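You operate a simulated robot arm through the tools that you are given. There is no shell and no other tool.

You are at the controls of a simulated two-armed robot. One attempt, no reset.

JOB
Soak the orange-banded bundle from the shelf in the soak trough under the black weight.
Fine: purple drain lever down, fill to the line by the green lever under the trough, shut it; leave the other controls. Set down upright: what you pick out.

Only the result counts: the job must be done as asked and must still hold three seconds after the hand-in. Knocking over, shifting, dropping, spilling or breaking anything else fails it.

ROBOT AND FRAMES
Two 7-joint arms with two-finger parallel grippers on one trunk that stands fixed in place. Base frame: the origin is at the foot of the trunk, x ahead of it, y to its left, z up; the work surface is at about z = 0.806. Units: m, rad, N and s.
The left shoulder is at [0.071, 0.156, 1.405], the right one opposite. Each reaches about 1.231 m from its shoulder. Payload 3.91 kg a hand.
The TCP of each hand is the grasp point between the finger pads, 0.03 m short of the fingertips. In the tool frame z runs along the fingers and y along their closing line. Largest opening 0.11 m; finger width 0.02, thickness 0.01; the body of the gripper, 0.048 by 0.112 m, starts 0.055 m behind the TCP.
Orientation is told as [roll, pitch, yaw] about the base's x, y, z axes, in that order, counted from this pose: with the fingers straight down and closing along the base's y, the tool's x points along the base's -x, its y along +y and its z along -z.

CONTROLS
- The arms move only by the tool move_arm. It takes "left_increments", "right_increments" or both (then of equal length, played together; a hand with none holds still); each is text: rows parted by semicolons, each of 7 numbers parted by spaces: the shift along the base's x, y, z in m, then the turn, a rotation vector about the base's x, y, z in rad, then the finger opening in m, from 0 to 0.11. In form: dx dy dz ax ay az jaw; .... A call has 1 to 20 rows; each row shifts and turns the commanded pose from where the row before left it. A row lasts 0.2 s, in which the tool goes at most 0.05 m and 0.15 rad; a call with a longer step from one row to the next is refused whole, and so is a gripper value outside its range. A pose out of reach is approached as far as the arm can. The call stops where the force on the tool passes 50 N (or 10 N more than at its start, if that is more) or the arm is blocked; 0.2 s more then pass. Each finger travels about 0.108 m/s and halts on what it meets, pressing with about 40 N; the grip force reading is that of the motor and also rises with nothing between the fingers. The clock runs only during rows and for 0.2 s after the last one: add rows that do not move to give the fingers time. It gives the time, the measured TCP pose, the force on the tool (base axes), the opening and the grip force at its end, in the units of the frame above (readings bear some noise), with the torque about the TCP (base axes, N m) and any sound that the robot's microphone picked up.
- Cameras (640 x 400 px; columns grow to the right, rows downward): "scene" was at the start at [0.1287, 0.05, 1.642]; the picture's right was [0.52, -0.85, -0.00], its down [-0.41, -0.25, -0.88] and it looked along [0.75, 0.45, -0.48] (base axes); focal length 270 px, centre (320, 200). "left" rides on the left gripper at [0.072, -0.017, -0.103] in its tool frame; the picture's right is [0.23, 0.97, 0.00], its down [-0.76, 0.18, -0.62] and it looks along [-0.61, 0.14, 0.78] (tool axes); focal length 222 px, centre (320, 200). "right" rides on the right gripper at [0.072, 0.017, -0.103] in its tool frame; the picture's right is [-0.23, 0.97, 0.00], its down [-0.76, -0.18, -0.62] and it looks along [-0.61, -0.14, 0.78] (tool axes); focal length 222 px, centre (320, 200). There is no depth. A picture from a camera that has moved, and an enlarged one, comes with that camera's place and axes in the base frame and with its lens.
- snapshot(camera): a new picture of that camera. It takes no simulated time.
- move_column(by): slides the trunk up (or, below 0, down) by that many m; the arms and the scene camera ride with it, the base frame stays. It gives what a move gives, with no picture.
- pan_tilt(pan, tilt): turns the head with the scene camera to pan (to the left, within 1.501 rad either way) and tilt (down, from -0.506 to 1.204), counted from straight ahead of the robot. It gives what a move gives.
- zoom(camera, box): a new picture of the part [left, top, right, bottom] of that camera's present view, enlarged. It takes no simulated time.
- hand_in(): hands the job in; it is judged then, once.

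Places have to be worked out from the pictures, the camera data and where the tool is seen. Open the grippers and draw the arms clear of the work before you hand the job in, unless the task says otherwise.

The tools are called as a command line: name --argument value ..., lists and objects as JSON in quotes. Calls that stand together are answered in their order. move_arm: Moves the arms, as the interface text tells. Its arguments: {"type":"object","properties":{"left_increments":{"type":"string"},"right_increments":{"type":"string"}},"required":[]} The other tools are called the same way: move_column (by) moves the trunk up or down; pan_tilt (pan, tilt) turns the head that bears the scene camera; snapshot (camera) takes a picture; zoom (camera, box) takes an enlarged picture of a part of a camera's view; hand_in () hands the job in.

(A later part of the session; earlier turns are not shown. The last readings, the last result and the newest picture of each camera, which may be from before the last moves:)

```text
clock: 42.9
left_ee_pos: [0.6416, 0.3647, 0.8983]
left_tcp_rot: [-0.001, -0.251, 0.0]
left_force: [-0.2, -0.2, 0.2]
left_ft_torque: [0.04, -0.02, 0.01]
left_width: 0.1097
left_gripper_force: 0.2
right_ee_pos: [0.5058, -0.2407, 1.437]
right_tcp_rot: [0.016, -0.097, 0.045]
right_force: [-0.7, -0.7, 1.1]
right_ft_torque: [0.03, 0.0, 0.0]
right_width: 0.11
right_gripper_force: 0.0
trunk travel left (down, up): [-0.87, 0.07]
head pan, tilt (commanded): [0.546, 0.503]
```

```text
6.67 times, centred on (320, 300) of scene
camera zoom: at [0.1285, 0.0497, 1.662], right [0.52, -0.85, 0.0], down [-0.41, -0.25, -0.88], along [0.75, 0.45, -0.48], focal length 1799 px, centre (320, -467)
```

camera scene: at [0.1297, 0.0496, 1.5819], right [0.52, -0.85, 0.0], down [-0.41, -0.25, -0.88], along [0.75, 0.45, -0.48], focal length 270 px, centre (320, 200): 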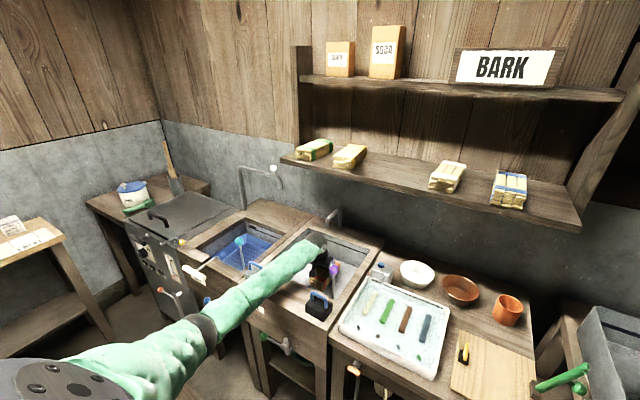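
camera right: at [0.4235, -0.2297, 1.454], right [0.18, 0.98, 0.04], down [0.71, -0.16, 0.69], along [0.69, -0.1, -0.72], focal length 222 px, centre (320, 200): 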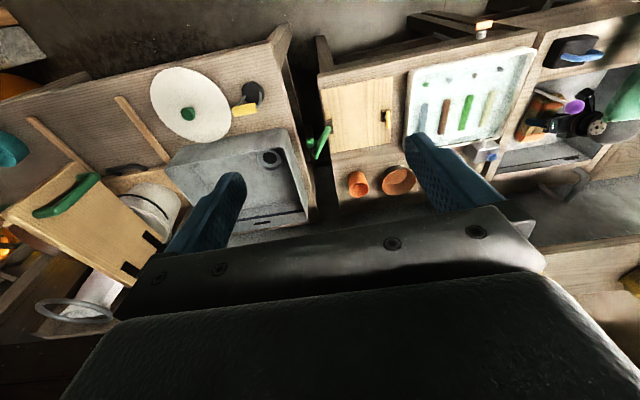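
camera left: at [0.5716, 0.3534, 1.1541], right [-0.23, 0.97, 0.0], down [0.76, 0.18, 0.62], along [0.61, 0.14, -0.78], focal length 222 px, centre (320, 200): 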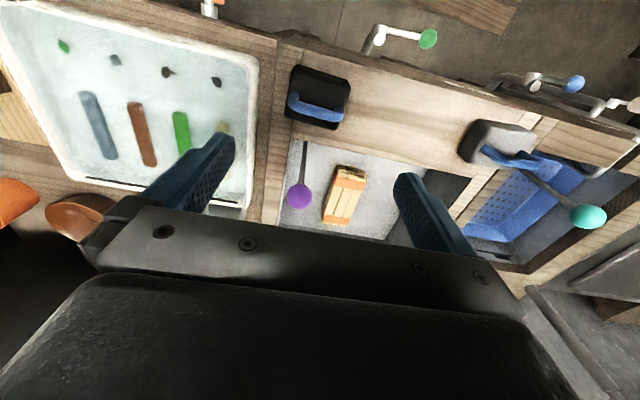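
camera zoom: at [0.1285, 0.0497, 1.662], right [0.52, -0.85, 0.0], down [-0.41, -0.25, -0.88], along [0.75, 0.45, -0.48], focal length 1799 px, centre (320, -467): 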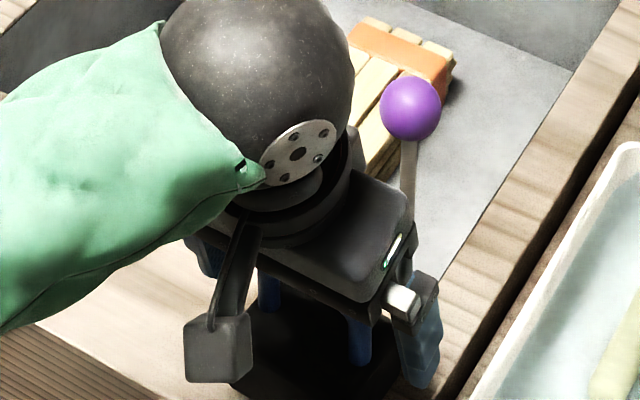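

The legs lie within the pads and the fingertips are just above the body. I close the gripper on the handle.

move_arm --left_increments "0 0 0 0 0 0 0.03; 0 0 0 0 0 0 0.03; 0 0 0 0 0 0 0.03; 0 0 0 0 0 0 0.03"

zoom --camera "left" --box '[200, 80, 440, 240]'

```text
clock: 43.9
left_ee_pos: [0.6438, 0.3644, 0.899]
left_tcp_rot: [-0.002, -0.252, 0.0]
left_force: [0.9, 1.6, -0.3]
left_ft_torque: [0.07, -0.24, 0.09]
left_width: 0.0667
left_gripper_force: 39.6
right_ee_pos: [0.5065, -0.2403, 1.4378]
right_tcp_rot: [0.014, -0.097, 0.046]
right_force: [-0.2, 0.3, 0.5]
right_ft_torque: [-0.02, 0.01, 0.0]
right_width: 0.1103
right_gripper_force: 0.1
trunk travel left (down, up): [-0.87, 0.07]
head pan, tilt (commanded): [0.546, 0.503]
```

```text
2.50 times, centred on (320, 160) of left
camera zoom: at [0.5472, 0.3476, 0.9811], right [-0.22, 0.97, -0.06], down [0.58, 0.18, 0.79], along [0.78, 0.14, -0.61], focal length 555 px, centre (320, 300)
```

zoom: 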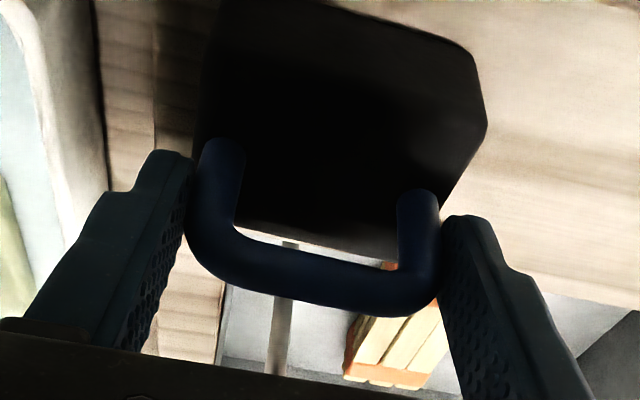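

Gripped at 66.7 mm, as predicted for the handle legs. I lift slowly and check the load and the tilt.

move_arm --left_increments "0 0 0.005 0 0 0 0.03; 0 0 0.01 0 0 0 0.03; 0 0 0.015 0 0 0 0.03; 0 0 0 0 0 0 0.03"

zoom --camera "left" --box '[200, 80, 440, 240]'

zoom --camera "scene" --box '[290, 260, 350, 330]'

```text
clock: 44.9
left_ee_pos: [0.6437, 0.3653, 0.9286]
left_tcp_rot: [-0.001, -0.249, 0.001]
left_force: [-0.4, 0.7, -4.4]
left_ft_torque: [0.02, 0.06, 0.02]
left_width: 0.0664
left_gripper_force: 40.3
right_ee_pos: [0.5062, -0.241, 1.438]
right_tcp_rot: [0.015, -0.097, 0.047]
right_force: [0.6, 0.1, 0.2]
right_ft_torque: [0.0, -0.02, 0.0]
right_width: 0.1102
right_gripper_force: 0.1
trunk travel left (down, up): [-0.87, 0.07]
head pan, tilt (commanded): [0.546, 0.503]
```

```text
2.50 times, centred on (320, 160) of left
camera zoom: at [0.5474, 0.3489, 1.0111], right [-0.22, 0.97, -0.06], down [0.58, 0.18, 0.79], along [0.78, 0.14, -0.61], focal length 555 px, centre (320, 300)
```

zoom: 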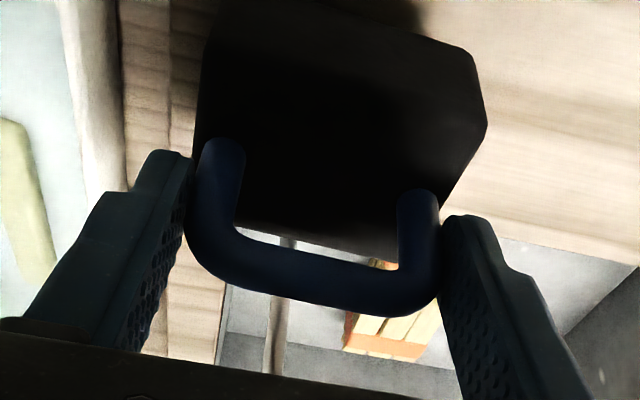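

```text
5.71 times, centred on (320, 295) of scene
camera zoom: at [0.1291, 0.0499, 1.6619], right [0.52, -0.85, 0.0], down [-0.41, -0.25, -0.88], along [0.75, 0.45, -0.48], focal length 1542 px, centre (320, -343)
```

zoom: 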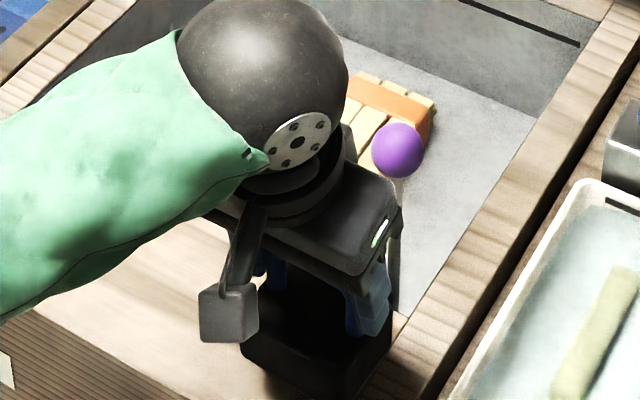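

The weight hangs solid at about 0.45 kg with no slip. I raise it slightly, shift over to y≈0.485 between the two weights' spots, then move forward over the bundle, staying below the shelf.

move_arm --left_increments "0 0 0.022 0 0 0 0.03; 0 0.03 0 0 0 0 0.03; 0 0.04 0 0 0 0 0.03; 0 0.035 0 0 0 0 0.03; 0.02 0.015 0 0 0 0 0.03; 0.04 0 0 0 0 0 0.03; 0.045 0 -0.003 0 0 0 0.03; 0.045 0 -0.003 0 0 0 0.03; 0.045 0 -0.004 0 0 0 0.03; 0.035 0 -0.005 0 0 0 0.03; 0.003 0 -0.005 0 0 0 0.03"

snapshot --camera "left"

zoom --camera "scene" --box '[240, 210, 400, 330]'

```text
clock: 47.3
left_ee_pos: [0.8761, 0.4849, 0.9297]
left_tcp_rot: [-0.002, -0.252, 0.001]
left_force: [0.0, -0.1, -4.5]
left_ft_torque: [-0.02, 0.03, 0.04]
left_width: 0.0662
left_gripper_force: 39.9
right_ee_pos: [0.5066, -0.2393, 1.4375]
right_tcp_rot: [0.015, -0.097, 0.046]
right_force: [0.3, -0.4, 0.0]
right_ft_torque: [0.02, -0.03, -0.06]
right_width: 0.11
right_gripper_force: 0.1
trunk travel left (down, up): [-0.87, 0.07]
head pan, tilt (commanded): [0.546, 0.503]
```

```text
taken
camera left: at [0.7804, 0.4678, 1.0126], right [-0.22, 0.97, -0.06], down [0.58, 0.18, 0.79], along [0.78, 0.14, -0.61], focal length 222 px, centre (320, 200)
```

left: 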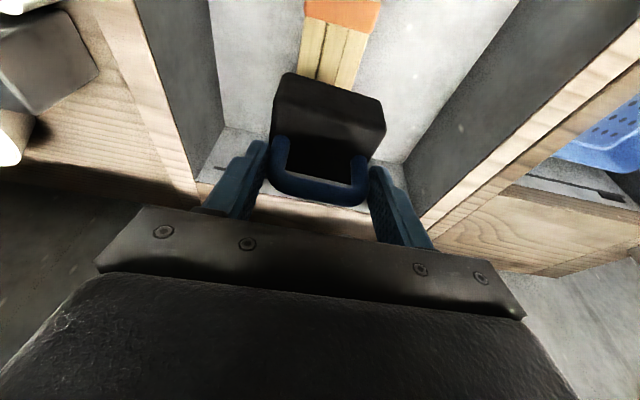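

```text
3.33 times, centred on (320, 270) of scene
camera zoom: at [0.1287, 0.0503, 1.662], right [0.52, -0.85, 0.0], down [-0.41, -0.25, -0.88], along [0.75, 0.45, -0.48], focal length 900 px, centre (320, -33)
```

zoom: 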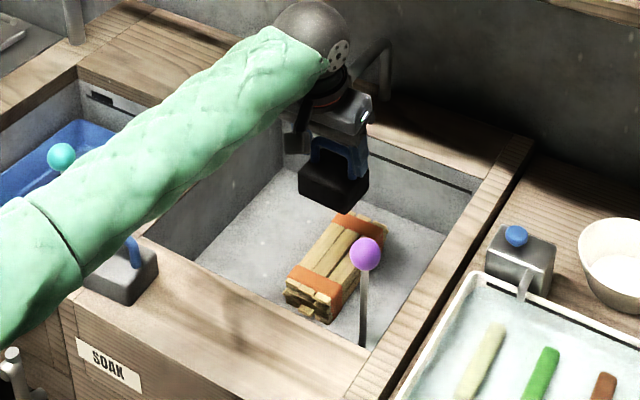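

The weight hangs right over the middle of the bundle, centred near [0.883, 0.486]. I lower it most of the way and then touch down in small steps.

move_arm --left_increments "0.001 0 -0.03 0 0 0 0.03; 0.001 0.001 -0.03 0 0 0 0.03; 0 0 -0.02 0 0 0 0.03; 0 0 -0.008 0 0 0 0.03"

zoom --camera "scene" --box '[290, 230, 370, 310]'

snapshot --camera "left"

```text
clock: 48.3
left_ee_pos: [0.8785, 0.4866, 0.8418]
left_tcp_rot: [-0.001, -0.248, 0.001]
left_force: [-0.2, 0.5, -5.1]
left_ft_torque: [0.02, 0.05, -0.04]
left_width: 0.0663
left_gripper_force: 40.3
right_ee_pos: [0.5066, -0.2399, 1.4374]
right_tcp_rot: [0.015, -0.098, 0.044]
right_force: [0.2, 0.4, 0.0]
right_ft_torque: [0.03, 0.04, 0.02]
right_width: 0.1101
right_gripper_force: 0.1
trunk travel left (down, up): [-0.87, 0.07]
head pan, tilt (commanded): [0.546, 0.503]
```

```text
5.00 times, centred on (330, 270) of scene
camera zoom: at [0.1295, 0.05, 1.6619], right [0.52, -0.85, 0.0], down [-0.41, -0.25, -0.88], along [0.75, 0.45, -0.48], focal length 1349 px, centre (270, -150)
```

zoom: 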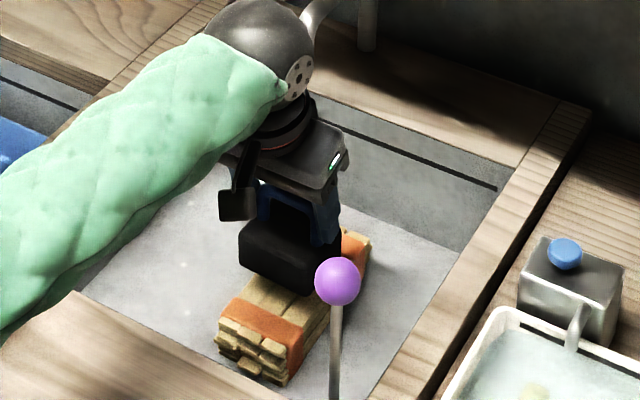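

```text
taken
camera left: at [0.7822, 0.4682, 0.9242], right [-0.22, 0.97, -0.06], down [0.58, 0.18, 0.79], along [0.78, 0.14, -0.61], focal length 222 px, centre (320, 200)
```

left: 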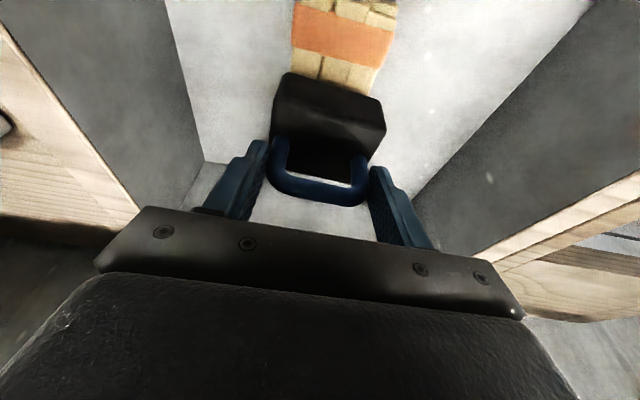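

It's just above the bundle now. I lower in 4 mm steps until the load transfers.

move_arm --left_increments "0 0 -0.005 0 0 0 0.03; 0 0 -0.005 0 0 0 0.03; 0 0 -0.004 0 0 0 0.03"

```text
clock: 49.1
left_ee_pos: [0.8786, 0.4862, 0.8271]
left_tcp_rot: [-0.002, -0.249, -0.001]
left_force: [-0.6, -0.1, -4.4]
left_ft_torque: [0.0, 0.03, -0.01]
left_width: 0.0663
left_gripper_force: 40.3
right_ee_pos: [0.5056, -0.2409, 1.437]
right_tcp_rot: [0.015, -0.099, 0.047]
right_force: [-0.4, 1.3, -0.2]
right_ft_torque: [-0.01, -0.01, 0.0]
right_width: 0.1102
right_gripper_force: 0.1
trunk travel left (down, up): [-0.87, 0.07]
head pan, tilt (commanded): [0.546, 0.503]
```

The full 4.4 N still hangs on the hand, so there is no contact yet. I continue in small steps.

move_arm --left_increments "0 0 -0.003 0 0 0 0.03; 0 0 -0.003 0 0 0 0.03"

zoom --camera "scene" --box '[290, 240, 370, 310]'

```text
clock: 49.7
left_ee_pos: [0.8776, 0.4852, 0.8228]
left_tcp_rot: [-0.002, -0.249, -0.001]
left_force: [0.7, -0.4, -5.0]
left_ft_torque: [0.04, 0.03, 0.03]
left_width: 0.0664
left_gripper_force: 40.0
right_ee_pos: [0.508, -0.2402, 1.438]
right_tcp_rot: [0.016, -0.098, 0.046]
right_force: [-0.4, 0.0, -0.2]
right_ft_torque: [-0.02, -0.03, 0.02]
right_width: 0.1099
right_gripper_force: 0.0
trunk travel left (down, up): [-0.87, 0.07]
head pan, tilt (commanded): [0.546, 0.503]
```

```text
5.71 times, centred on (330, 275) of scene
camera zoom: at [0.1294, 0.0499, 1.6619], right [0.52, -0.85, 0.0], down [-0.41, -0.25, -0.88], along [0.75, 0.45, -0.48], focal length 1542 px, centre (263, -229)
```

zoom: 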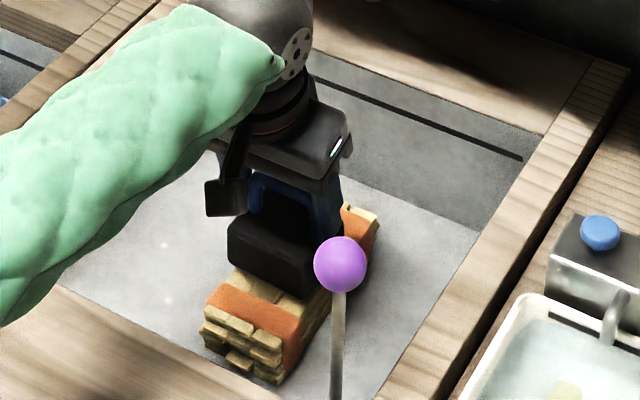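

It still carries the full load, so I keep lowering gently.

move_arm --left_increments "0 0 -0.003 0 0 0 0.03; 0 0 -0.003 0 0 0 0.03"

```text
clock: 50.3
left_ee_pos: [0.8788, 0.4864, 0.8169]
left_tcp_rot: [-0.002, -0.249, 0.0]
left_force: [0.2, 0.7, -4.9]
left_ft_torque: [0.0, -0.02, -0.03]
left_width: 0.0665
left_gripper_force: 40.1
right_ee_pos: [0.5064, -0.2401, 1.4366]
right_tcp_rot: [0.017, -0.099, 0.047]
right_force: [-0.4, -0.3, 1.1]
right_ft_torque: [0.02, 0.0, -0.01]
right_width: 0.1101
right_gripper_force: 0.0
trunk travel left (down, up): [-0.87, 0.07]
head pan, tilt (commanded): [0.546, 0.503]
```

move_arm --left_increments "0 0 -0.003 0 0 0 0.03; 0 0 -0.003 0 0 0 0.03"

snapshot --camera "left"

```text
clock: 50.9
left_ee_pos: [0.8788, 0.4864, 0.8159]
left_tcp_rot: [0.001, -0.255, 0.0]
left_force: [-3.7, -1.3, 17.0]
left_ft_torque: [0.67, 0.7, 0.09]
left_width: 0.0665
left_gripper_force: 39.9
right_ee_pos: [0.5044, -0.2421, 1.4374]
right_tcp_rot: [0.018, -0.1, 0.045]
right_force: [0.5, 0.8, 0.5]
right_ft_torque: [0.01, 0.0, -0.02]
right_width: 0.1101
right_gripper_force: 0.0
trunk travel left (down, up): [-0.87, 0.07]
head pan, tilt (commanded): [0.546, 0.503]
```

```text
taken
camera left: at [0.7829, 0.4691, 0.896], right [-0.22, 0.97, -0.06], down [0.58, 0.18, 0.79], along [0.78, 0.14, -0.6], focal length 222 px, centre (320, 200)
```

left: 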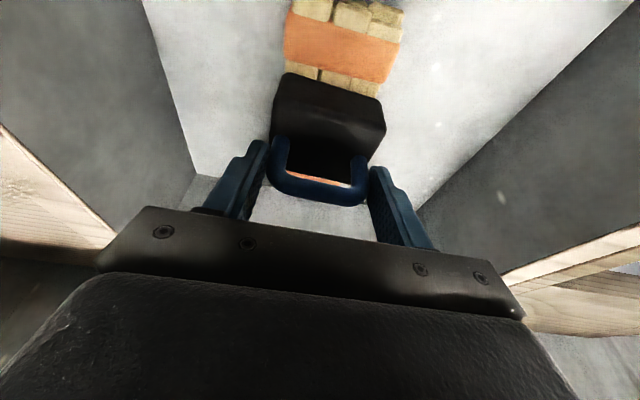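

Contact: the load has moved onto the bundle. I ease up about 2 mm so only its own weight rests on it, then open the fingers gradually.

move_arm --left_increments "0 0 0.0025 0 0 0 0.03; 0 0 0 0 0 0 0.03"

```text
clock: 51.5
left_ee_pos: [0.8783, 0.4861, 0.8149]
left_tcp_rot: [0.0, -0.253, 0.001]
left_force: [5.1, 0.9, 8.8]
left_ft_torque: [0.52, -0.4, -0.14]
left_width: 0.0664
left_gripper_force: 40.2
right_ee_pos: [0.5067, -0.2414, 1.4371]
right_tcp_rot: [0.018, -0.099, 0.045]
right_force: [-0.7, 0.2, -0.2]
right_ft_torque: [-0.03, 0.02, 0.0]
right_width: 0.11
right_gripper_force: 0.1
trunk travel left (down, up): [-0.87, 0.07]
head pan, tilt (commanded): [0.546, 0.503]
```

The residual press is down to a light 9 N, so I open the fingers step by step.

move_arm --left_increments "0 0 0.001 0 0 0 0.064; 0 0 0 0 0 0 0.068; 0 0 0 0 0 0 0.074; 0 0 0 0 0 0 0.085; 0 0 0 0 0 0 0.1; 0 0 0 0 0 0 0.11; 0 0 0 0 0 0 0.11"

snapshot --camera "left"

zoom --camera "scene" --box '[290, 240, 370, 310]'

```text
clock: 53.1
left_ee_pos: [0.8781, 0.4862, 0.8145]
left_tcp_rot: [-0.003, -0.252, 0.0]
left_force: [0.2, -0.1, 0.7]
left_ft_torque: [-0.01, 0.02, 0.01]
left_width: 0.1103
left_gripper_force: 0.1
right_ee_pos: [0.5068, -0.2411, 1.4369]
right_tcp_rot: [0.016, -0.098, 0.045]
right_force: [-0.4, -0.3, 0.1]
right_ft_torque: [-0.04, -0.02, 0.0]
right_width: 0.11
right_gripper_force: 0.2
trunk travel left (down, up): [-0.87, 0.07]
head pan, tilt (commanded): [0.546, 0.503]
```

```text
taken
camera left: at [0.782, 0.4694, 0.8969], right [-0.22, 0.97, -0.06], down [0.58, 0.18, 0.79], along [0.78, 0.14, -0.61], focal length 222 px, centre (320, 200)
```

left: 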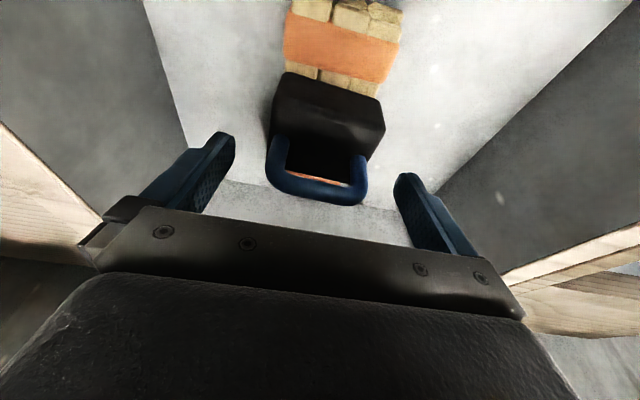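

```text
5.71 times, centred on (330, 275) of scene
camera zoom: at [0.1288, 0.0497, 1.662], right [0.52, -0.85, 0.0], down [-0.41, -0.25, -0.88], along [0.75, 0.45, -0.48], focal length 1542 px, centre (263, -229)
```

zoom: 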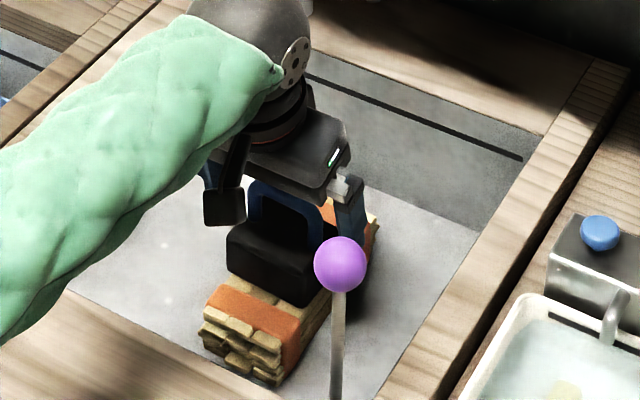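

The weight stands on the bundle on its own, with zero force on the hand. I rise straight off and pull back to look.

move_arm --left_increments "0 0 0.015 0 0 0 0.11; 0 0 0.025 0 0 0 0.11; 0 0 0.035 0 0 0 0.11; 0 0 0.04 0 0 0 0.11; -0.04 0 0.02 0 0 0 0.11; -0.045 0.01 0.01 0 0 0 0.11; -0.045 0.01 0 0 0 0 0.11; -0.045 0.01 0 0 0 0 0.11; -0.045 0.01 0 0 0 0 0.11; -0.045 0.01 0 0 0 0 0.11"

zoom --camera "scene" --box '[240, 200, 400, 340]'

snapshot --camera "left"

```text
clock: 55.3
left_ee_pos: [0.611, 0.5351, 0.9609]
left_tcp_rot: [-0.001, -0.251, -0.002]
left_force: [0.3, -0.3, 0.1]
left_ft_torque: [-0.02, -0.01, 0.0]
left_width: 0.11
left_gripper_force: 0.0
right_ee_pos: [0.5036, -0.2409, 1.4385]
right_tcp_rot: [0.016, -0.099, 0.044]
right_force: [0.7, -0.5, -0.4]
right_ft_torque: [0.0, 0.0, 0.03]
right_width: 0.1097
right_gripper_force: 0.1
trunk travel left (down, up): [-0.87, 0.07]
head pan, tilt (commanded): [0.546, 0.503]
```

```text
2.86 times, centred on (320, 270) of scene
camera zoom: at [0.1262, 0.05, 1.6622], right [0.52, -0.86, 0.0], down [-0.41, -0.25, -0.88], along [0.75, 0.45, -0.48], focal length 771 px, centre (320, 0)
```

zoom: 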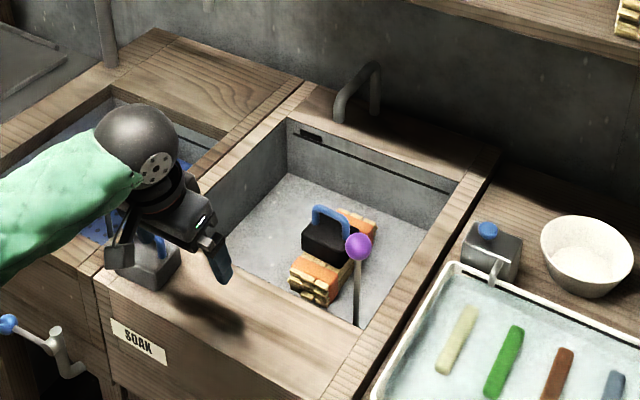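

```text
taken
camera left: at [0.5156, 0.5183, 1.0425], right [-0.22, 0.97, -0.06], down [0.58, 0.18, 0.79], along [0.78, 0.14, -0.61], focal length 222 px, centre (320, 200)
```

left: 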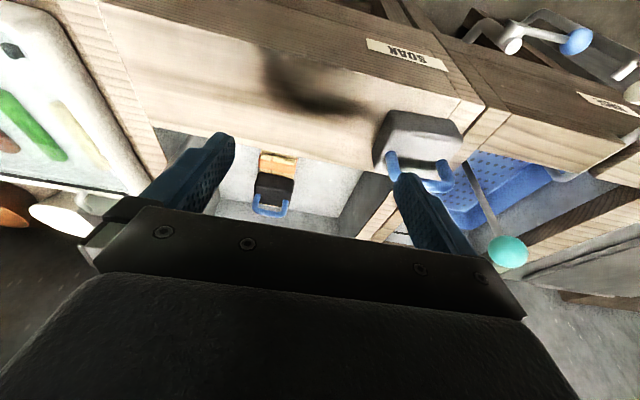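

The black weight stands squarely on the bundle in the trough, and the purple knob stayed down. Now the green lever: I bring the left hand in front of the bench to see how its hub is built.

move_arm --left_increments "-0.045 -0.01 0 0 0 0 0.11; -0.045 -0.01 0 0 0 0 0.11; -0.045 -0.01 -0.01 0 0 0 0.11; -0.035 -0.01 -0.03 0 0 0 0.11; 0 0 -0.04 0 0 0 0.11; 0 0 -0.03 0 0 0 0.11"

snapshot --camera "left"

snapshot --camera "scene"

```text
clock: 56.7
left_ee_pos: [0.4446, 0.4969, 0.8507]
left_tcp_rot: [-0.001, -0.251, 0.0]
left_force: [-0.2, 0.3, -0.2]
left_ft_torque: [0.05, 0.0, 0.01]
left_width: 0.11
left_gripper_force: 0.1
right_ee_pos: [0.5062, -0.2405, 1.4377]
right_tcp_rot: [0.015, -0.098, 0.045]
right_force: [0.0, 0.7, -0.1]
right_ft_torque: [-0.01, 0.05, 0.01]
right_width: 0.1101
right_gripper_force: 0.1
trunk travel left (down, up): [-0.87, 0.07]
head pan, tilt (commanded): [0.546, 0.503]
```

```text
taken
camera left: at [0.3484, 0.4787, 0.9318], right [-0.22, 0.97, -0.06], down [0.58, 0.18, 0.79], along [0.78, 0.14, -0.61], focal length 222 px, centre (320, 200)
```

left: 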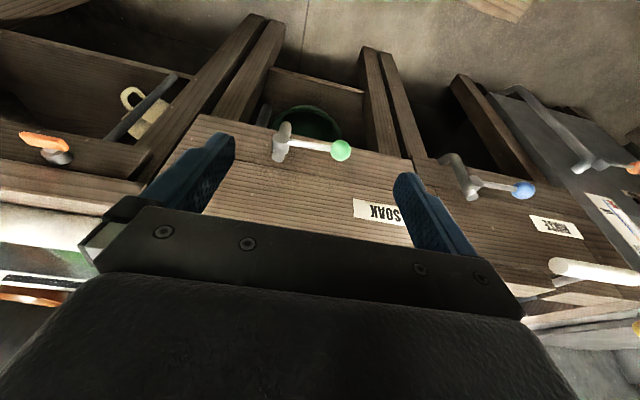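

```text
taken
camera scene: at [0.1286, 0.05, 1.662], right [0.52, -0.85, 0.0], down [-0.41, -0.25, -0.88], along [0.75, 0.45, -0.48], focal length 270 px, centre (320, 200)
```

scene: 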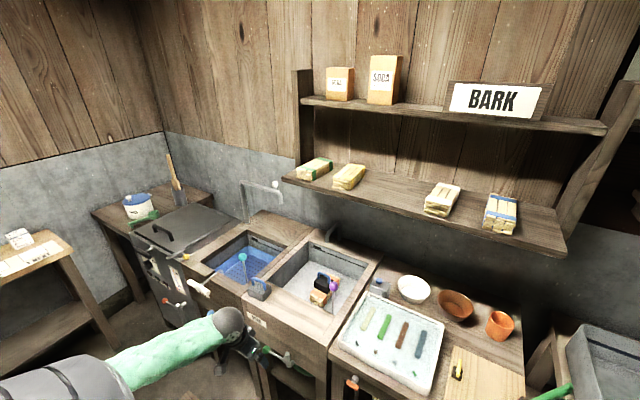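

zoom --camera "left" --box '[240, 90, 400, 200]'

zoom --camera "left" --box '[420, 110, 580, 220]'

zoom --camera "scene" --box '[220, 320, 320, 400]'

```text
3.64 times, centred on (320, 145) of left
camera zoom: at [0.3484, 0.4787, 0.9318], right [-0.22, 0.97, -0.06], down [0.58, 0.18, 0.79], along [0.78, 0.14, -0.61], focal length 808 px, centre (320, 400)
```

zoom: 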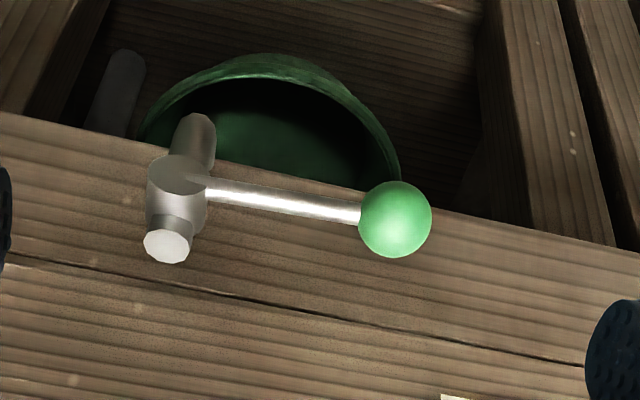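

```text
3.64 times, centred on (500, 165) of left
camera zoom: at [0.3484, 0.4787, 0.9318], right [-0.22, 0.97, -0.06], down [0.58, 0.18, 0.79], along [0.78, 0.14, -0.61], focal length 808 px, centre (-334, 327)
```

zoom: 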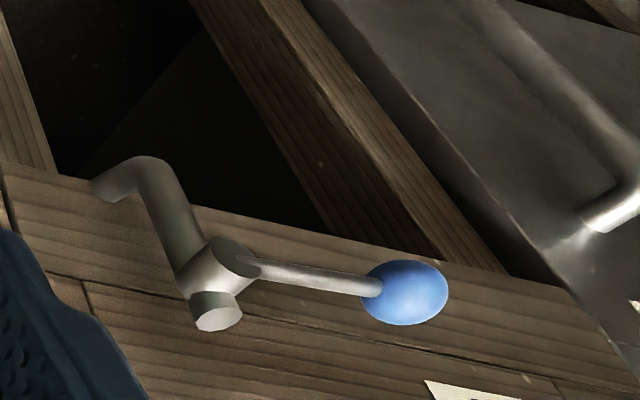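

```text
5.00 times, centred on (270, 360) of scene
camera zoom: at [0.1286, 0.05, 1.662], right [0.52, -0.85, 0.0], down [-0.41, -0.25, -0.88], along [0.75, 0.45, -0.48], focal length 1349 px, centre (570, -600)
```

zoom: 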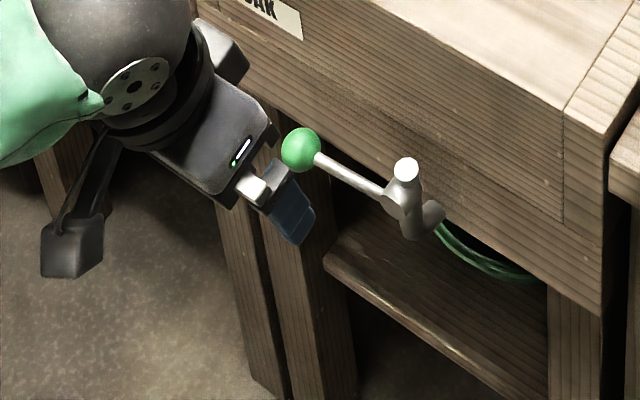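

The hub's axis points at the robot: a short cylinder facing −x in front of a capped vertical pipe. So the lever swings in the y–z plane, with the knob at [0.549, 0.539, 0.683] and the hub near y≈0.453. I lower the trunk 0.35 m so I can push the knob with closed, nearly horizontal fingers.

move_column --by -0.35

move_arm --left_increments "-0.005 0 0.03 0 -0.14 0 0; -0.005 0.005 0.04 0 -0.14 0 0; -0.005 0.005 0.04 0 -0.14 0 0; 0 0.005 0.045 0 -0.14 0 0; 0 0.005 0.045 0 -0.14 0 0; 0 0.005 0.045 0 -0.14 0 0; 0 0.005 0.045 0 -0.11 0 0"

snapshot --camera "left"

snapshot --camera "scene"

```text
clock: 60.1
left_ee_pos: [0.4442, 0.4952, 0.5]
left_tcp_rot: [-0.002, -0.251, 0.0]
left_force: [-0.8, 0.6, 0.1]
left_ft_torque: [-0.01, 0.04, -0.01]
left_width: 0.11
left_gripper_force: 0.1
right_ee_pos: [0.5056, -0.2414, 1.0882]
right_tcp_rot: [0.019, -0.098, 0.045]
right_force: [-0.1, 0.3, -0.5]
right_ft_torque: [0.0, 0.01, 0.0]
right_width: 0.1101
right_gripper_force: 0.0
trunk travel left (down, up): [-0.52, 0.42]
head pan, tilt (commanded): [0.546, 0.503]
```

```text
clock: 61.7
left_ee_pos: [0.4292, 0.5263, 0.789]
left_tcp_rot: [-0.001, -1.202, 0.0]
left_force: [0.1, -0.1, 0.1]
left_ft_torque: [0.0, 0.04, 0.01]
left_width: 0.0
left_gripper_force: 37.7
right_ee_pos: [0.5063, -0.241, 1.0876]
right_tcp_rot: [0.017, -0.097, 0.045]
right_force: [0.2, -0.4, -0.3]
right_ft_torque: [-0.03, -0.01, 0.0]
right_width: 0.1099
right_gripper_force: 0.1
trunk travel left (down, up): [-0.52, 0.42]
head pan, tilt (commanded): [0.546, 0.503]
```

```text
taken
camera left: at [0.3069, 0.5082, 0.7588], right [-0.08, 0.97, -0.21], down [-0.31, 0.18, 0.93], along [0.95, 0.14, 0.28], focal length 222 px, centre (320, 200)
```

left: 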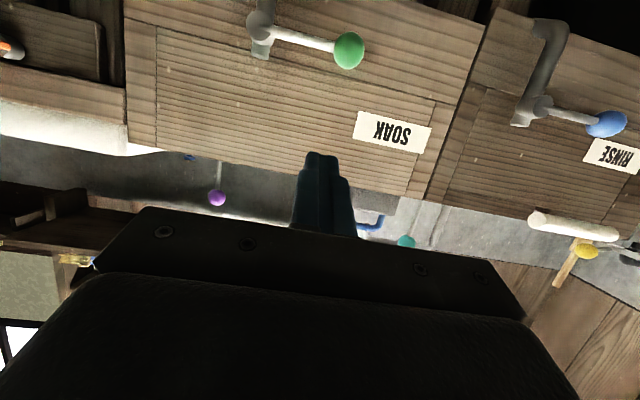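

```text
taken
camera scene: at [0.1281, 0.0496, 1.312], right [0.52, -0.85, 0.0], down [-0.41, -0.25, -0.88], along [0.75, 0.45, -0.48], focal length 270 px, centre (320, 200)
```

scene: 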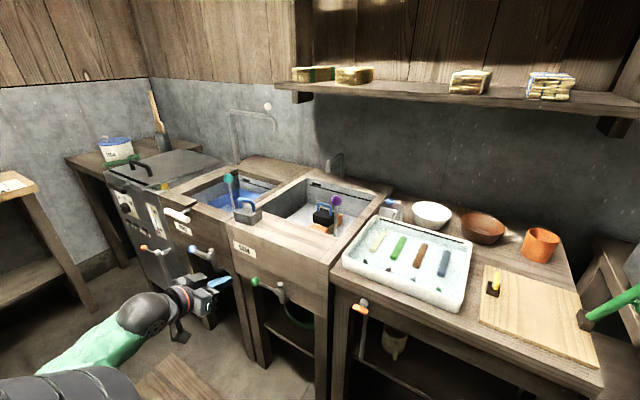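

The fingers are closed and nearly horizontal, and this view confirms the knob at [0.549, 0.539, 0.681]. The apron face is at x≈0.589. I move the fingertips to just above the knob.

move_arm --left_increments "0.03 0.003 -0.01 0 0 0 0; 0.035 0.003 -0.015 0 0 0 0; 0.03 0.003 -0.02 0 0 0 0; 0.008 0.002 -0.012 0 0 0 0"

snapshot --camera "left"

zoom --camera "scene" --box '[180, 220, 320, 340]'

```text
clock: 62.7
left_ee_pos: [0.5359, 0.537, 0.7297]
left_tcp_rot: [-0.003, -1.2, 0.002]
left_force: [0.1, -0.8, -0.4]
left_ft_torque: [-0.02, 0.01, 0.0]
left_width: 0.0002
left_gripper_force: 37.7
right_ee_pos: [0.5063, -0.2408, 1.0876]
right_tcp_rot: [0.017, -0.096, 0.046]
right_force: [1.0, -1.0, 0.3]
right_ft_torque: [0.02, -0.03, 0.01]
right_width: 0.11
right_gripper_force: 0.0
trunk travel left (down, up): [-0.52, 0.42]
head pan, tilt (commanded): [0.546, 0.503]
```

```text
taken
camera left: at [0.4131, 0.5199, 0.6999], right [-0.08, 0.97, -0.21], down [-0.31, 0.18, 0.94], along [0.95, 0.14, 0.28], focal length 222 px, centre (320, 200)
```

left: 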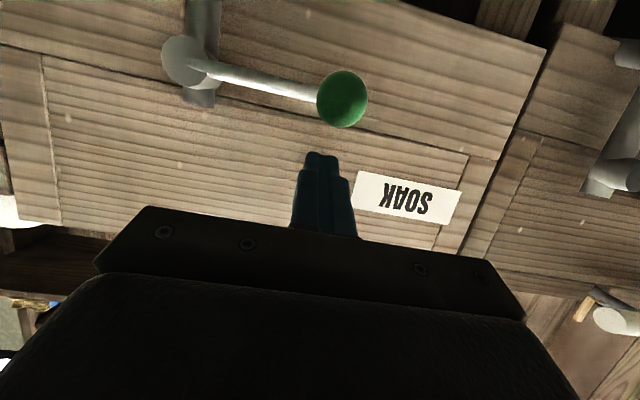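

```text
3.33 times, centred on (250, 280) of scene
camera zoom: at [0.128, 0.0497, 1.3121], right [0.52, -0.85, 0.0], down [-0.41, -0.25, -0.88], along [0.75, 0.45, -0.48], focal length 900 px, centre (553, -67)
```

zoom: 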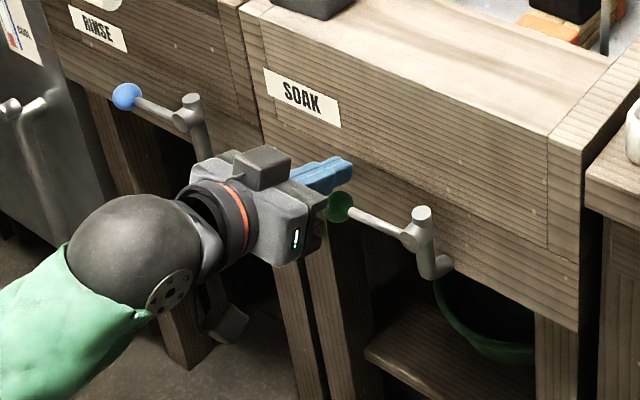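

The fingertips sit about 14 mm above the knob and aligned with it. I press down in small steps and watch the reaction.

move_arm --left_increments "0 0.001 -0.008 0 0 0 0; 0 0 -0.006 0 0 0 0; 0 0 -0.005 0 0 0 0; 0 0 -0.005 0 0 0 0"

zoom --camera "left" --box '[150, 0, 430, 210]'

```text
clock: 63.7
left_ee_pos: [0.5328, 0.5392, 0.7097]
left_tcp_rot: [-0.002, -1.201, -0.001]
left_force: [1.8, 0.3, 1.6]
left_ft_torque: [0.05, -0.06, -0.03]
left_width: 0.0003
left_gripper_force: 37.6
right_ee_pos: [0.5053, -0.2396, 1.0878]
right_tcp_rot: [0.018, -0.097, 0.046]
right_force: [-0.5, 0.3, -0.2]
right_ft_torque: [-0.01, 0.01, 0.01]
right_width: 0.11
right_gripper_force: 0.0
trunk travel left (down, up): [-0.52, 0.42]
head pan, tilt (commanded): [0.546, 0.503]
```

```text
1.90 times, centred on (290, 105) of left
camera zoom: at [0.4101, 0.5215, 0.678], right [-0.08, 0.97, -0.21], down [-0.31, 0.18, 0.94], along [0.95, 0.14, 0.28], focal length 423 px, centre (377, 381)
```

zoom: 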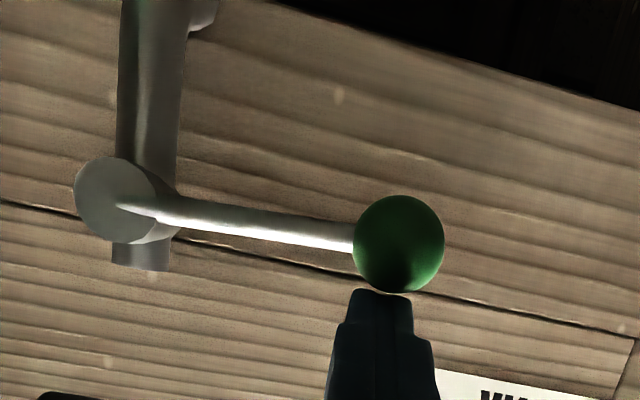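

Light contact now, and this view confirms the hub disc faces the robot with the pipe running down behind it. I press a little further to see whether the lever yields downward.

move_arm --left_increments "0 0 -0.005 0 0 0 0; 0 0 -0.005 0 0 0 0"

zoom --camera "left" --box '[150, 0, 430, 210]'

zoom --camera "scene" --box '[260, 160, 400, 260]'

```text
clock: 64.3
left_ee_pos: [0.5321, 0.5381, 0.6994]
left_tcp_rot: [-0.003, -1.202, 0.002]
left_force: [1.0, -0.2, 1.7]
left_ft_torque: [-0.04, -0.06, 0.0]
left_width: 0.0
left_gripper_force: 37.6
right_ee_pos: [0.5052, -0.2411, 1.0876]
right_tcp_rot: [0.017, -0.098, 0.046]
right_force: [0.5, 0.2, -0.6]
right_ft_torque: [0.02, 0.01, 0.02]
right_width: 0.11
right_gripper_force: 0.1
trunk travel left (down, up): [-0.52, 0.42]
head pan, tilt (commanded): [0.546, 0.503]
```

```text
1.90 times, centred on (290, 105) of left
camera zoom: at [0.4093, 0.5208, 0.6689], right [-0.08, 0.97, -0.21], down [-0.31, 0.18, 0.94], along [0.95, 0.14, 0.28], focal length 423 px, centre (377, 381)
```

zoom: 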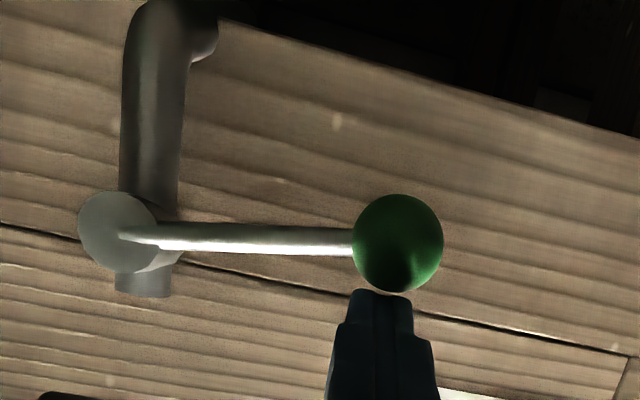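

```text
4.00 times, centred on (330, 210) of scene
camera zoom: at [0.1282, 0.0496, 1.312], right [0.52, -0.85, 0.0], down [-0.41, -0.25, -0.88], along [0.75, 0.45, -0.48], focal length 1079 px, centre (280, 160)
```

zoom: 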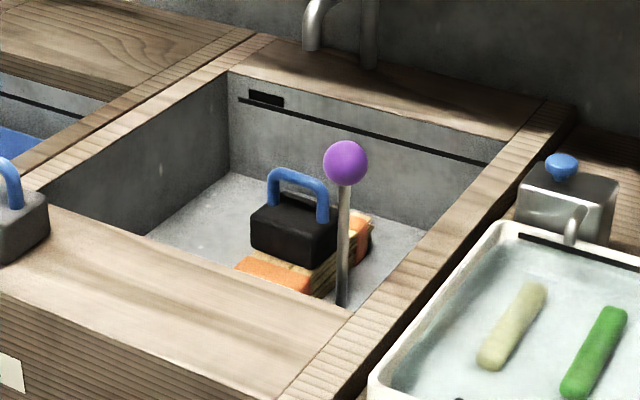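

The lever swings down with under 2 N, so down is the opening direction, and no water shows yet. I follow the arc further to about 35° and check for flow.

move_arm --left_increments "0 -0.001 -0.008 0 0 0 0; 0 -0.002 -0.008 0 0 0 0; 0 -0.003 -0.008 0 0 0 0; 0 -0.003 -0.007 0 0 0 0; 0 -0.003 -0.006 0 0 0 0"

zoom --camera "left" --box '[150, 0, 430, 210]'

zoom --camera "scene" --box '[260, 140, 400, 260]'

```text
clock: 65.5
left_ee_pos: [0.5317, 0.5252, 0.663]
left_tcp_rot: [0.0, -1.199, 0.001]
left_force: [0.6, -0.2, 0.2]
left_ft_torque: [-0.02, 0.0, 0.01]
left_width: 0.0001
left_gripper_force: 37.8
right_ee_pos: [0.5057, -0.2417, 1.0876]
right_tcp_rot: [0.018, -0.098, 0.045]
right_force: [0.9, 0.0, 0.4]
right_ft_torque: [-0.03, 0.0, 0.0]
right_width: 0.11
right_gripper_force: 0.1
trunk travel left (down, up): [-0.52, 0.42]
head pan, tilt (commanded): [0.546, 0.503]
```

```text
1.90 times, centred on (290, 105) of left
camera zoom: at [0.4085, 0.5084, 0.6322], right [-0.08, 0.97, -0.21], down [-0.3, 0.18, 0.94], along [0.95, 0.14, 0.28], focal length 423 px, centre (377, 381)
```

zoom: 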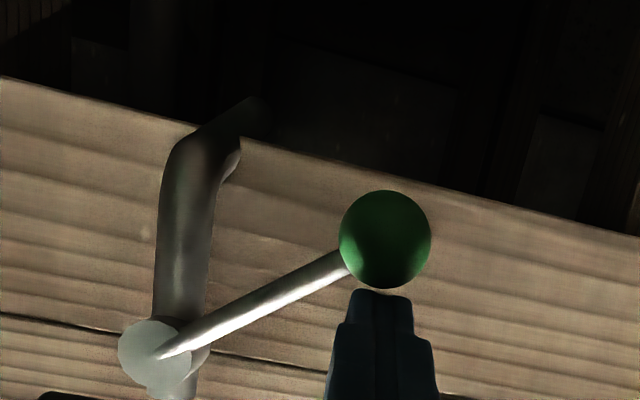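

```text
3.33 times, centred on (330, 200) of scene
camera zoom: at [0.1282, 0.0496, 1.312], right [0.52, -0.85, 0.0], down [-0.41, -0.25, -0.88], along [0.75, 0.45, -0.48], focal length 900 px, centre (287, 200)
```

zoom: 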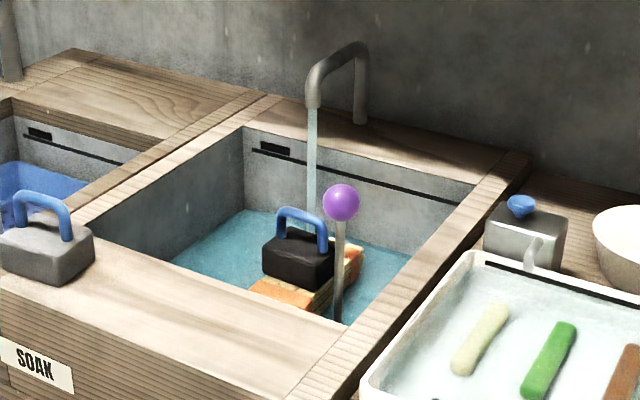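

Water is running from the spout. I now move the fingers from above the knob to just below it, ready to shut the lever, and then gauge the fill rate.

move_arm --left_increments "-0.045 0 0.005 0 0 0 0; -0.03 0 -0.035 0 0 0 0; 0.005 0 -0.043 0 0 0 0; 0.04 0.001 0 0 0 0 0; 0.03 0.001 0 0 0 0 0"

zoom --camera "left" --box '[150, 0, 430, 210]'

zoom --camera "scene" --box '[260, 140, 400, 260]'

```text
clock: 66.7
left_ee_pos: [0.5298, 0.5288, 0.5909]
left_tcp_rot: [-0.001, -1.202, 0.001]
left_force: [-0.2, 0.4, -0.5]
left_ft_torque: [0.02, 0.0, 0.0]
left_width: 0.0
left_gripper_force: 37.9
right_ee_pos: [0.5054, -0.2397, 1.0878]
right_tcp_rot: [0.015, -0.098, 0.048]
right_force: [-0.3, 0.0, -0.6]
right_ft_torque: [0.01, -0.01, 0.02]
right_width: 0.11
right_gripper_force: 0.0
trunk travel left (down, up): [-0.52, 0.42]
head pan, tilt (commanded): [0.546, 0.503]
```

```text
1.90 times, centred on (290, 105) of left
camera zoom: at [0.4072, 0.512, 0.5598], right [-0.08, 0.97, -0.21], down [-0.3, 0.18, 0.94], along [0.95, 0.14, 0.28], focal length 423 px, centre (377, 381)
```

zoom: 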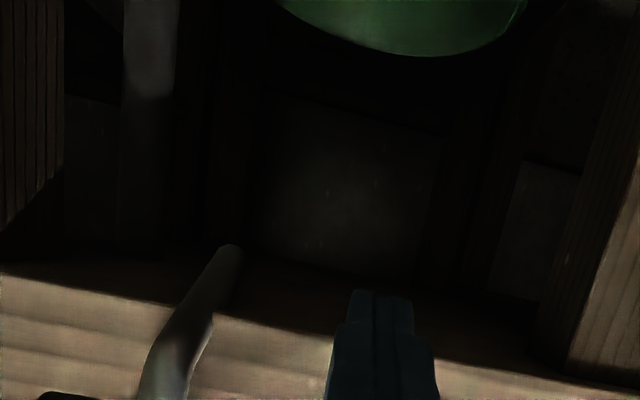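

```text
3.33 times, centred on (330, 200) of scene
camera zoom: at [0.1283, 0.05, 1.312], right [0.52, -0.85, 0.0], down [-0.41, -0.25, -0.88], along [0.75, 0.46, -0.48], focal length 900 px, centre (287, 200)
```

zoom: 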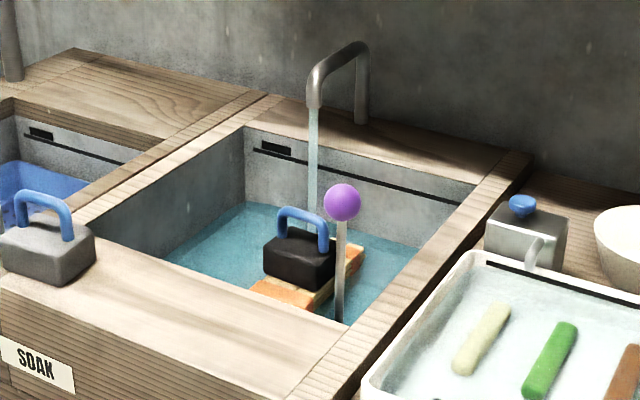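

The level is rising about 5–6 px per second in this view, with roughly 55 px to go to the line. I check where the fingertips are relative to the knob.

zoom --camera "scene" --box '[180, 240, 320, 340]'

zoom --camera "scene" --box '[305, 170, 375, 220]'

```text
4.00 times, centred on (250, 290) of scene
camera zoom: at [0.1283, 0.05, 1.312], right [0.52, -0.85, 0.0], down [-0.41, -0.25, -0.88], along [0.75, 0.46, -0.48], focal length 1079 px, centre (600, -160)
```

zoom: 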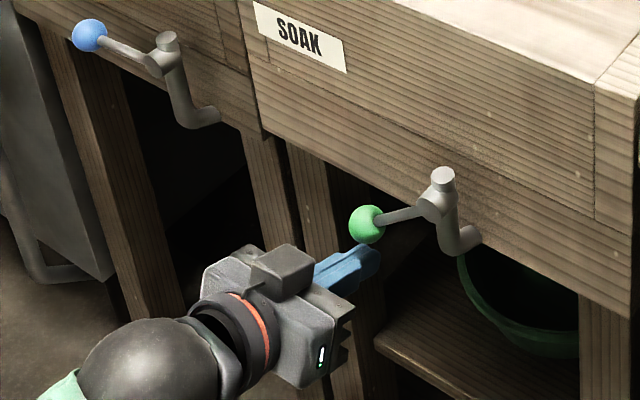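

```text
8.00 times, centred on (340, 195) of scene
camera zoom: at [0.1283, 0.05, 1.312], right [0.52, -0.85, 0.0], down [-0.41, -0.25, -0.88], along [0.75, 0.46, -0.48], focal length 2159 px, centre (160, 240)
```

zoom: 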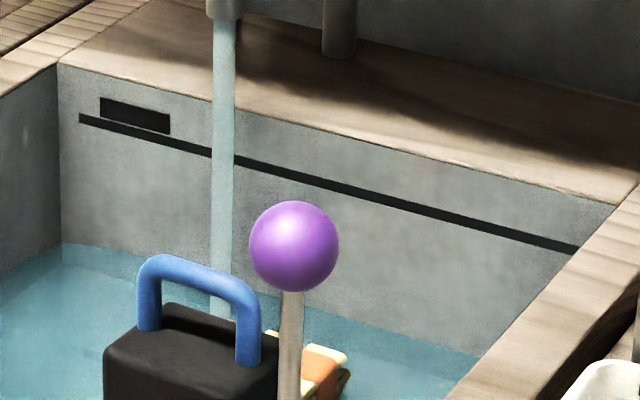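

The fingertips sit just below the green knob, ready to push it up. I hold for two seconds to measure the fill rate accurately against the line.

move_arm --left_increments "0 0 0 0 0 0 0; 0 0 0 0 0 0 0; 0 0 0 0 0 0 0; 0 0 0 0 0 0 0; 0 0 0 0 0 0 0; 0 0 0 0 0 0 0; 0 0 0 0 0 0 0; 0 0 0 0 0 0 0; 0 0 0 0 0 0 0"

zoom --camera "scene" --box '[305, 170, 375, 220]'

```text
clock: 68.7
left_ee_pos: [0.5296, 0.5285, 0.5894]
left_tcp_rot: [-0.001, -1.201, 0.001]
left_force: [-0.4, 0.3, -0.8]
left_ft_torque: [0.0, -0.03, -0.01]
left_width: 0.0
left_gripper_force: 37.8
right_ee_pos: [0.5059, -0.2406, 1.0871]
right_tcp_rot: [0.017, -0.098, 0.045]
right_force: [-0.3, -0.4, -0.2]
right_ft_torque: [0.06, 0.01, 0.04]
right_width: 0.1101
right_gripper_force: 0.1
trunk travel left (down, up): [-0.52, 0.42]
head pan, tilt (commanded): [0.546, 0.503]
```

```text
8.00 times, centred on (340, 195) of scene
camera zoom: at [0.1283, 0.0497, 1.312], right [0.52, -0.85, 0.0], down [-0.41, -0.25, -0.88], along [0.75, 0.45, -0.48], focal length 2159 px, centre (160, 240)
```

zoom: 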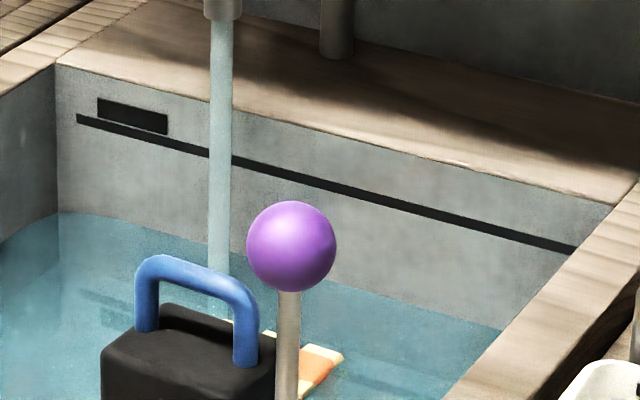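

The level rises about 15.5 px/s in this view, with about 99 px left to the line. I hold 3.8 s more and then re-measure.

move_arm --left_increments "0 0 0 0 0 0 0; 0 0 0 0 0 0 0; 0 0 0 0 0 0 0; 0 0 0 0 0 0 0; 0 0 0 0 0 0 0; 0 0 0 0 0 0 0; 0 0 0 0 0 0 0; 0 0 0 0 0 0 0; 0 0 0 0 0 0 0; 0 0 0 0 0 0 0; 0 0 0 0 0 0 0; 0 0 0 0 0 0 0; 0 0 0 0 0 0 0; 0 0 0 0 0 0 0; 0 0 0 0 0 0 0; 0 0 0 0 0 0 0; 0 0 0 0 0 0 0; 0 0 0 0 0 0 0"

zoom --camera "scene" --box '[305, 170, 375, 220]'

```text
clock: 72.5
left_ee_pos: [0.5293, 0.5284, 0.59]
left_tcp_rot: [-0.003, -1.2, 0.001]
left_force: [0.1, 0.0, -0.8]
left_ft_torque: [0.01, -0.03, 0.0]
left_width: 0.0
left_gripper_force: 37.7
right_ee_pos: [0.5058, -0.2404, 1.0878]
right_tcp_rot: [0.017, -0.097, 0.046]
right_force: [-0.8, 1.0, 0.2]
right_ft_torque: [-0.03, -0.01, 0.0]
right_width: 0.11
right_gripper_force: 0.1
trunk travel left (down, up): [-0.52, 0.42]
head pan, tilt (commanded): [0.546, 0.503]
```

```text
8.00 times, centred on (340, 195) of scene
camera zoom: at [0.1283, 0.0497, 1.312], right [0.52, -0.85, 0.0], down [-0.41, -0.25, -0.88], along [0.75, 0.45, -0.48], focal length 2159 px, centre (160, 240)
```

zoom: 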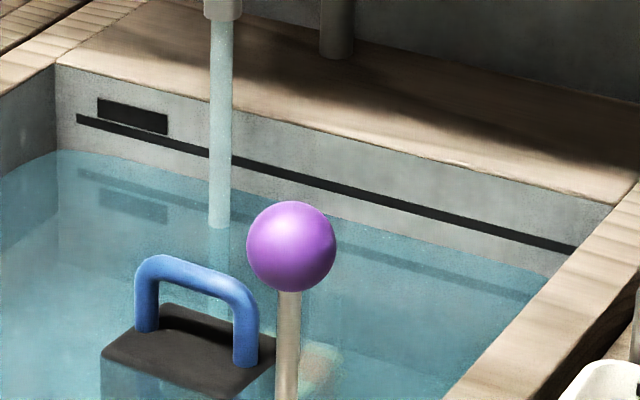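

The level is close to the line and its reflection is visible. I zoom in tightly to measure the remaining gap.

zoom --camera "scene" --box '[308, 176, 338, 200]'

zoom --camera "scene" --box '[350, 190, 380, 214]'

```text
16.00 times, centred on (323, 188) of scene
camera zoom: at [0.1283, 0.0497, 1.312], right [0.52, -0.85, 0.0], down [-0.41, -0.25, -0.88], along [0.75, 0.45, -0.48], focal length 4318 px, centre (272, 392)
```

zoom: 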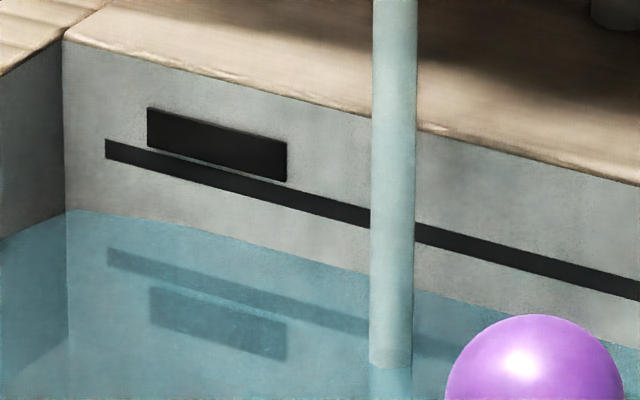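

```text
16.00 times, centred on (365, 202) of scene
camera zoom: at [0.1283, 0.0497, 1.312], right [0.52, -0.85, 0.0], down [-0.41, -0.25, -0.88], along [0.75, 0.45, -0.48], focal length 4318 px, centre (-400, 168)
```

zoom: 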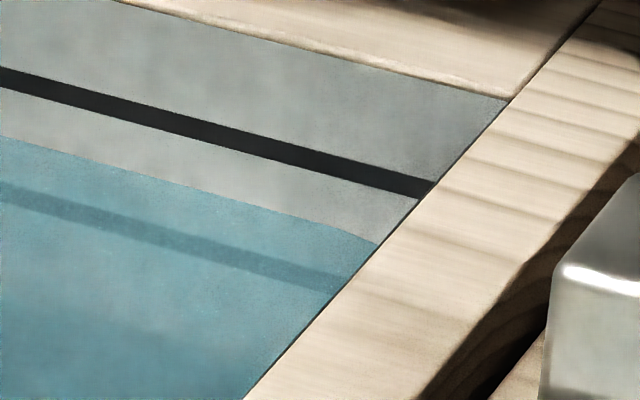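

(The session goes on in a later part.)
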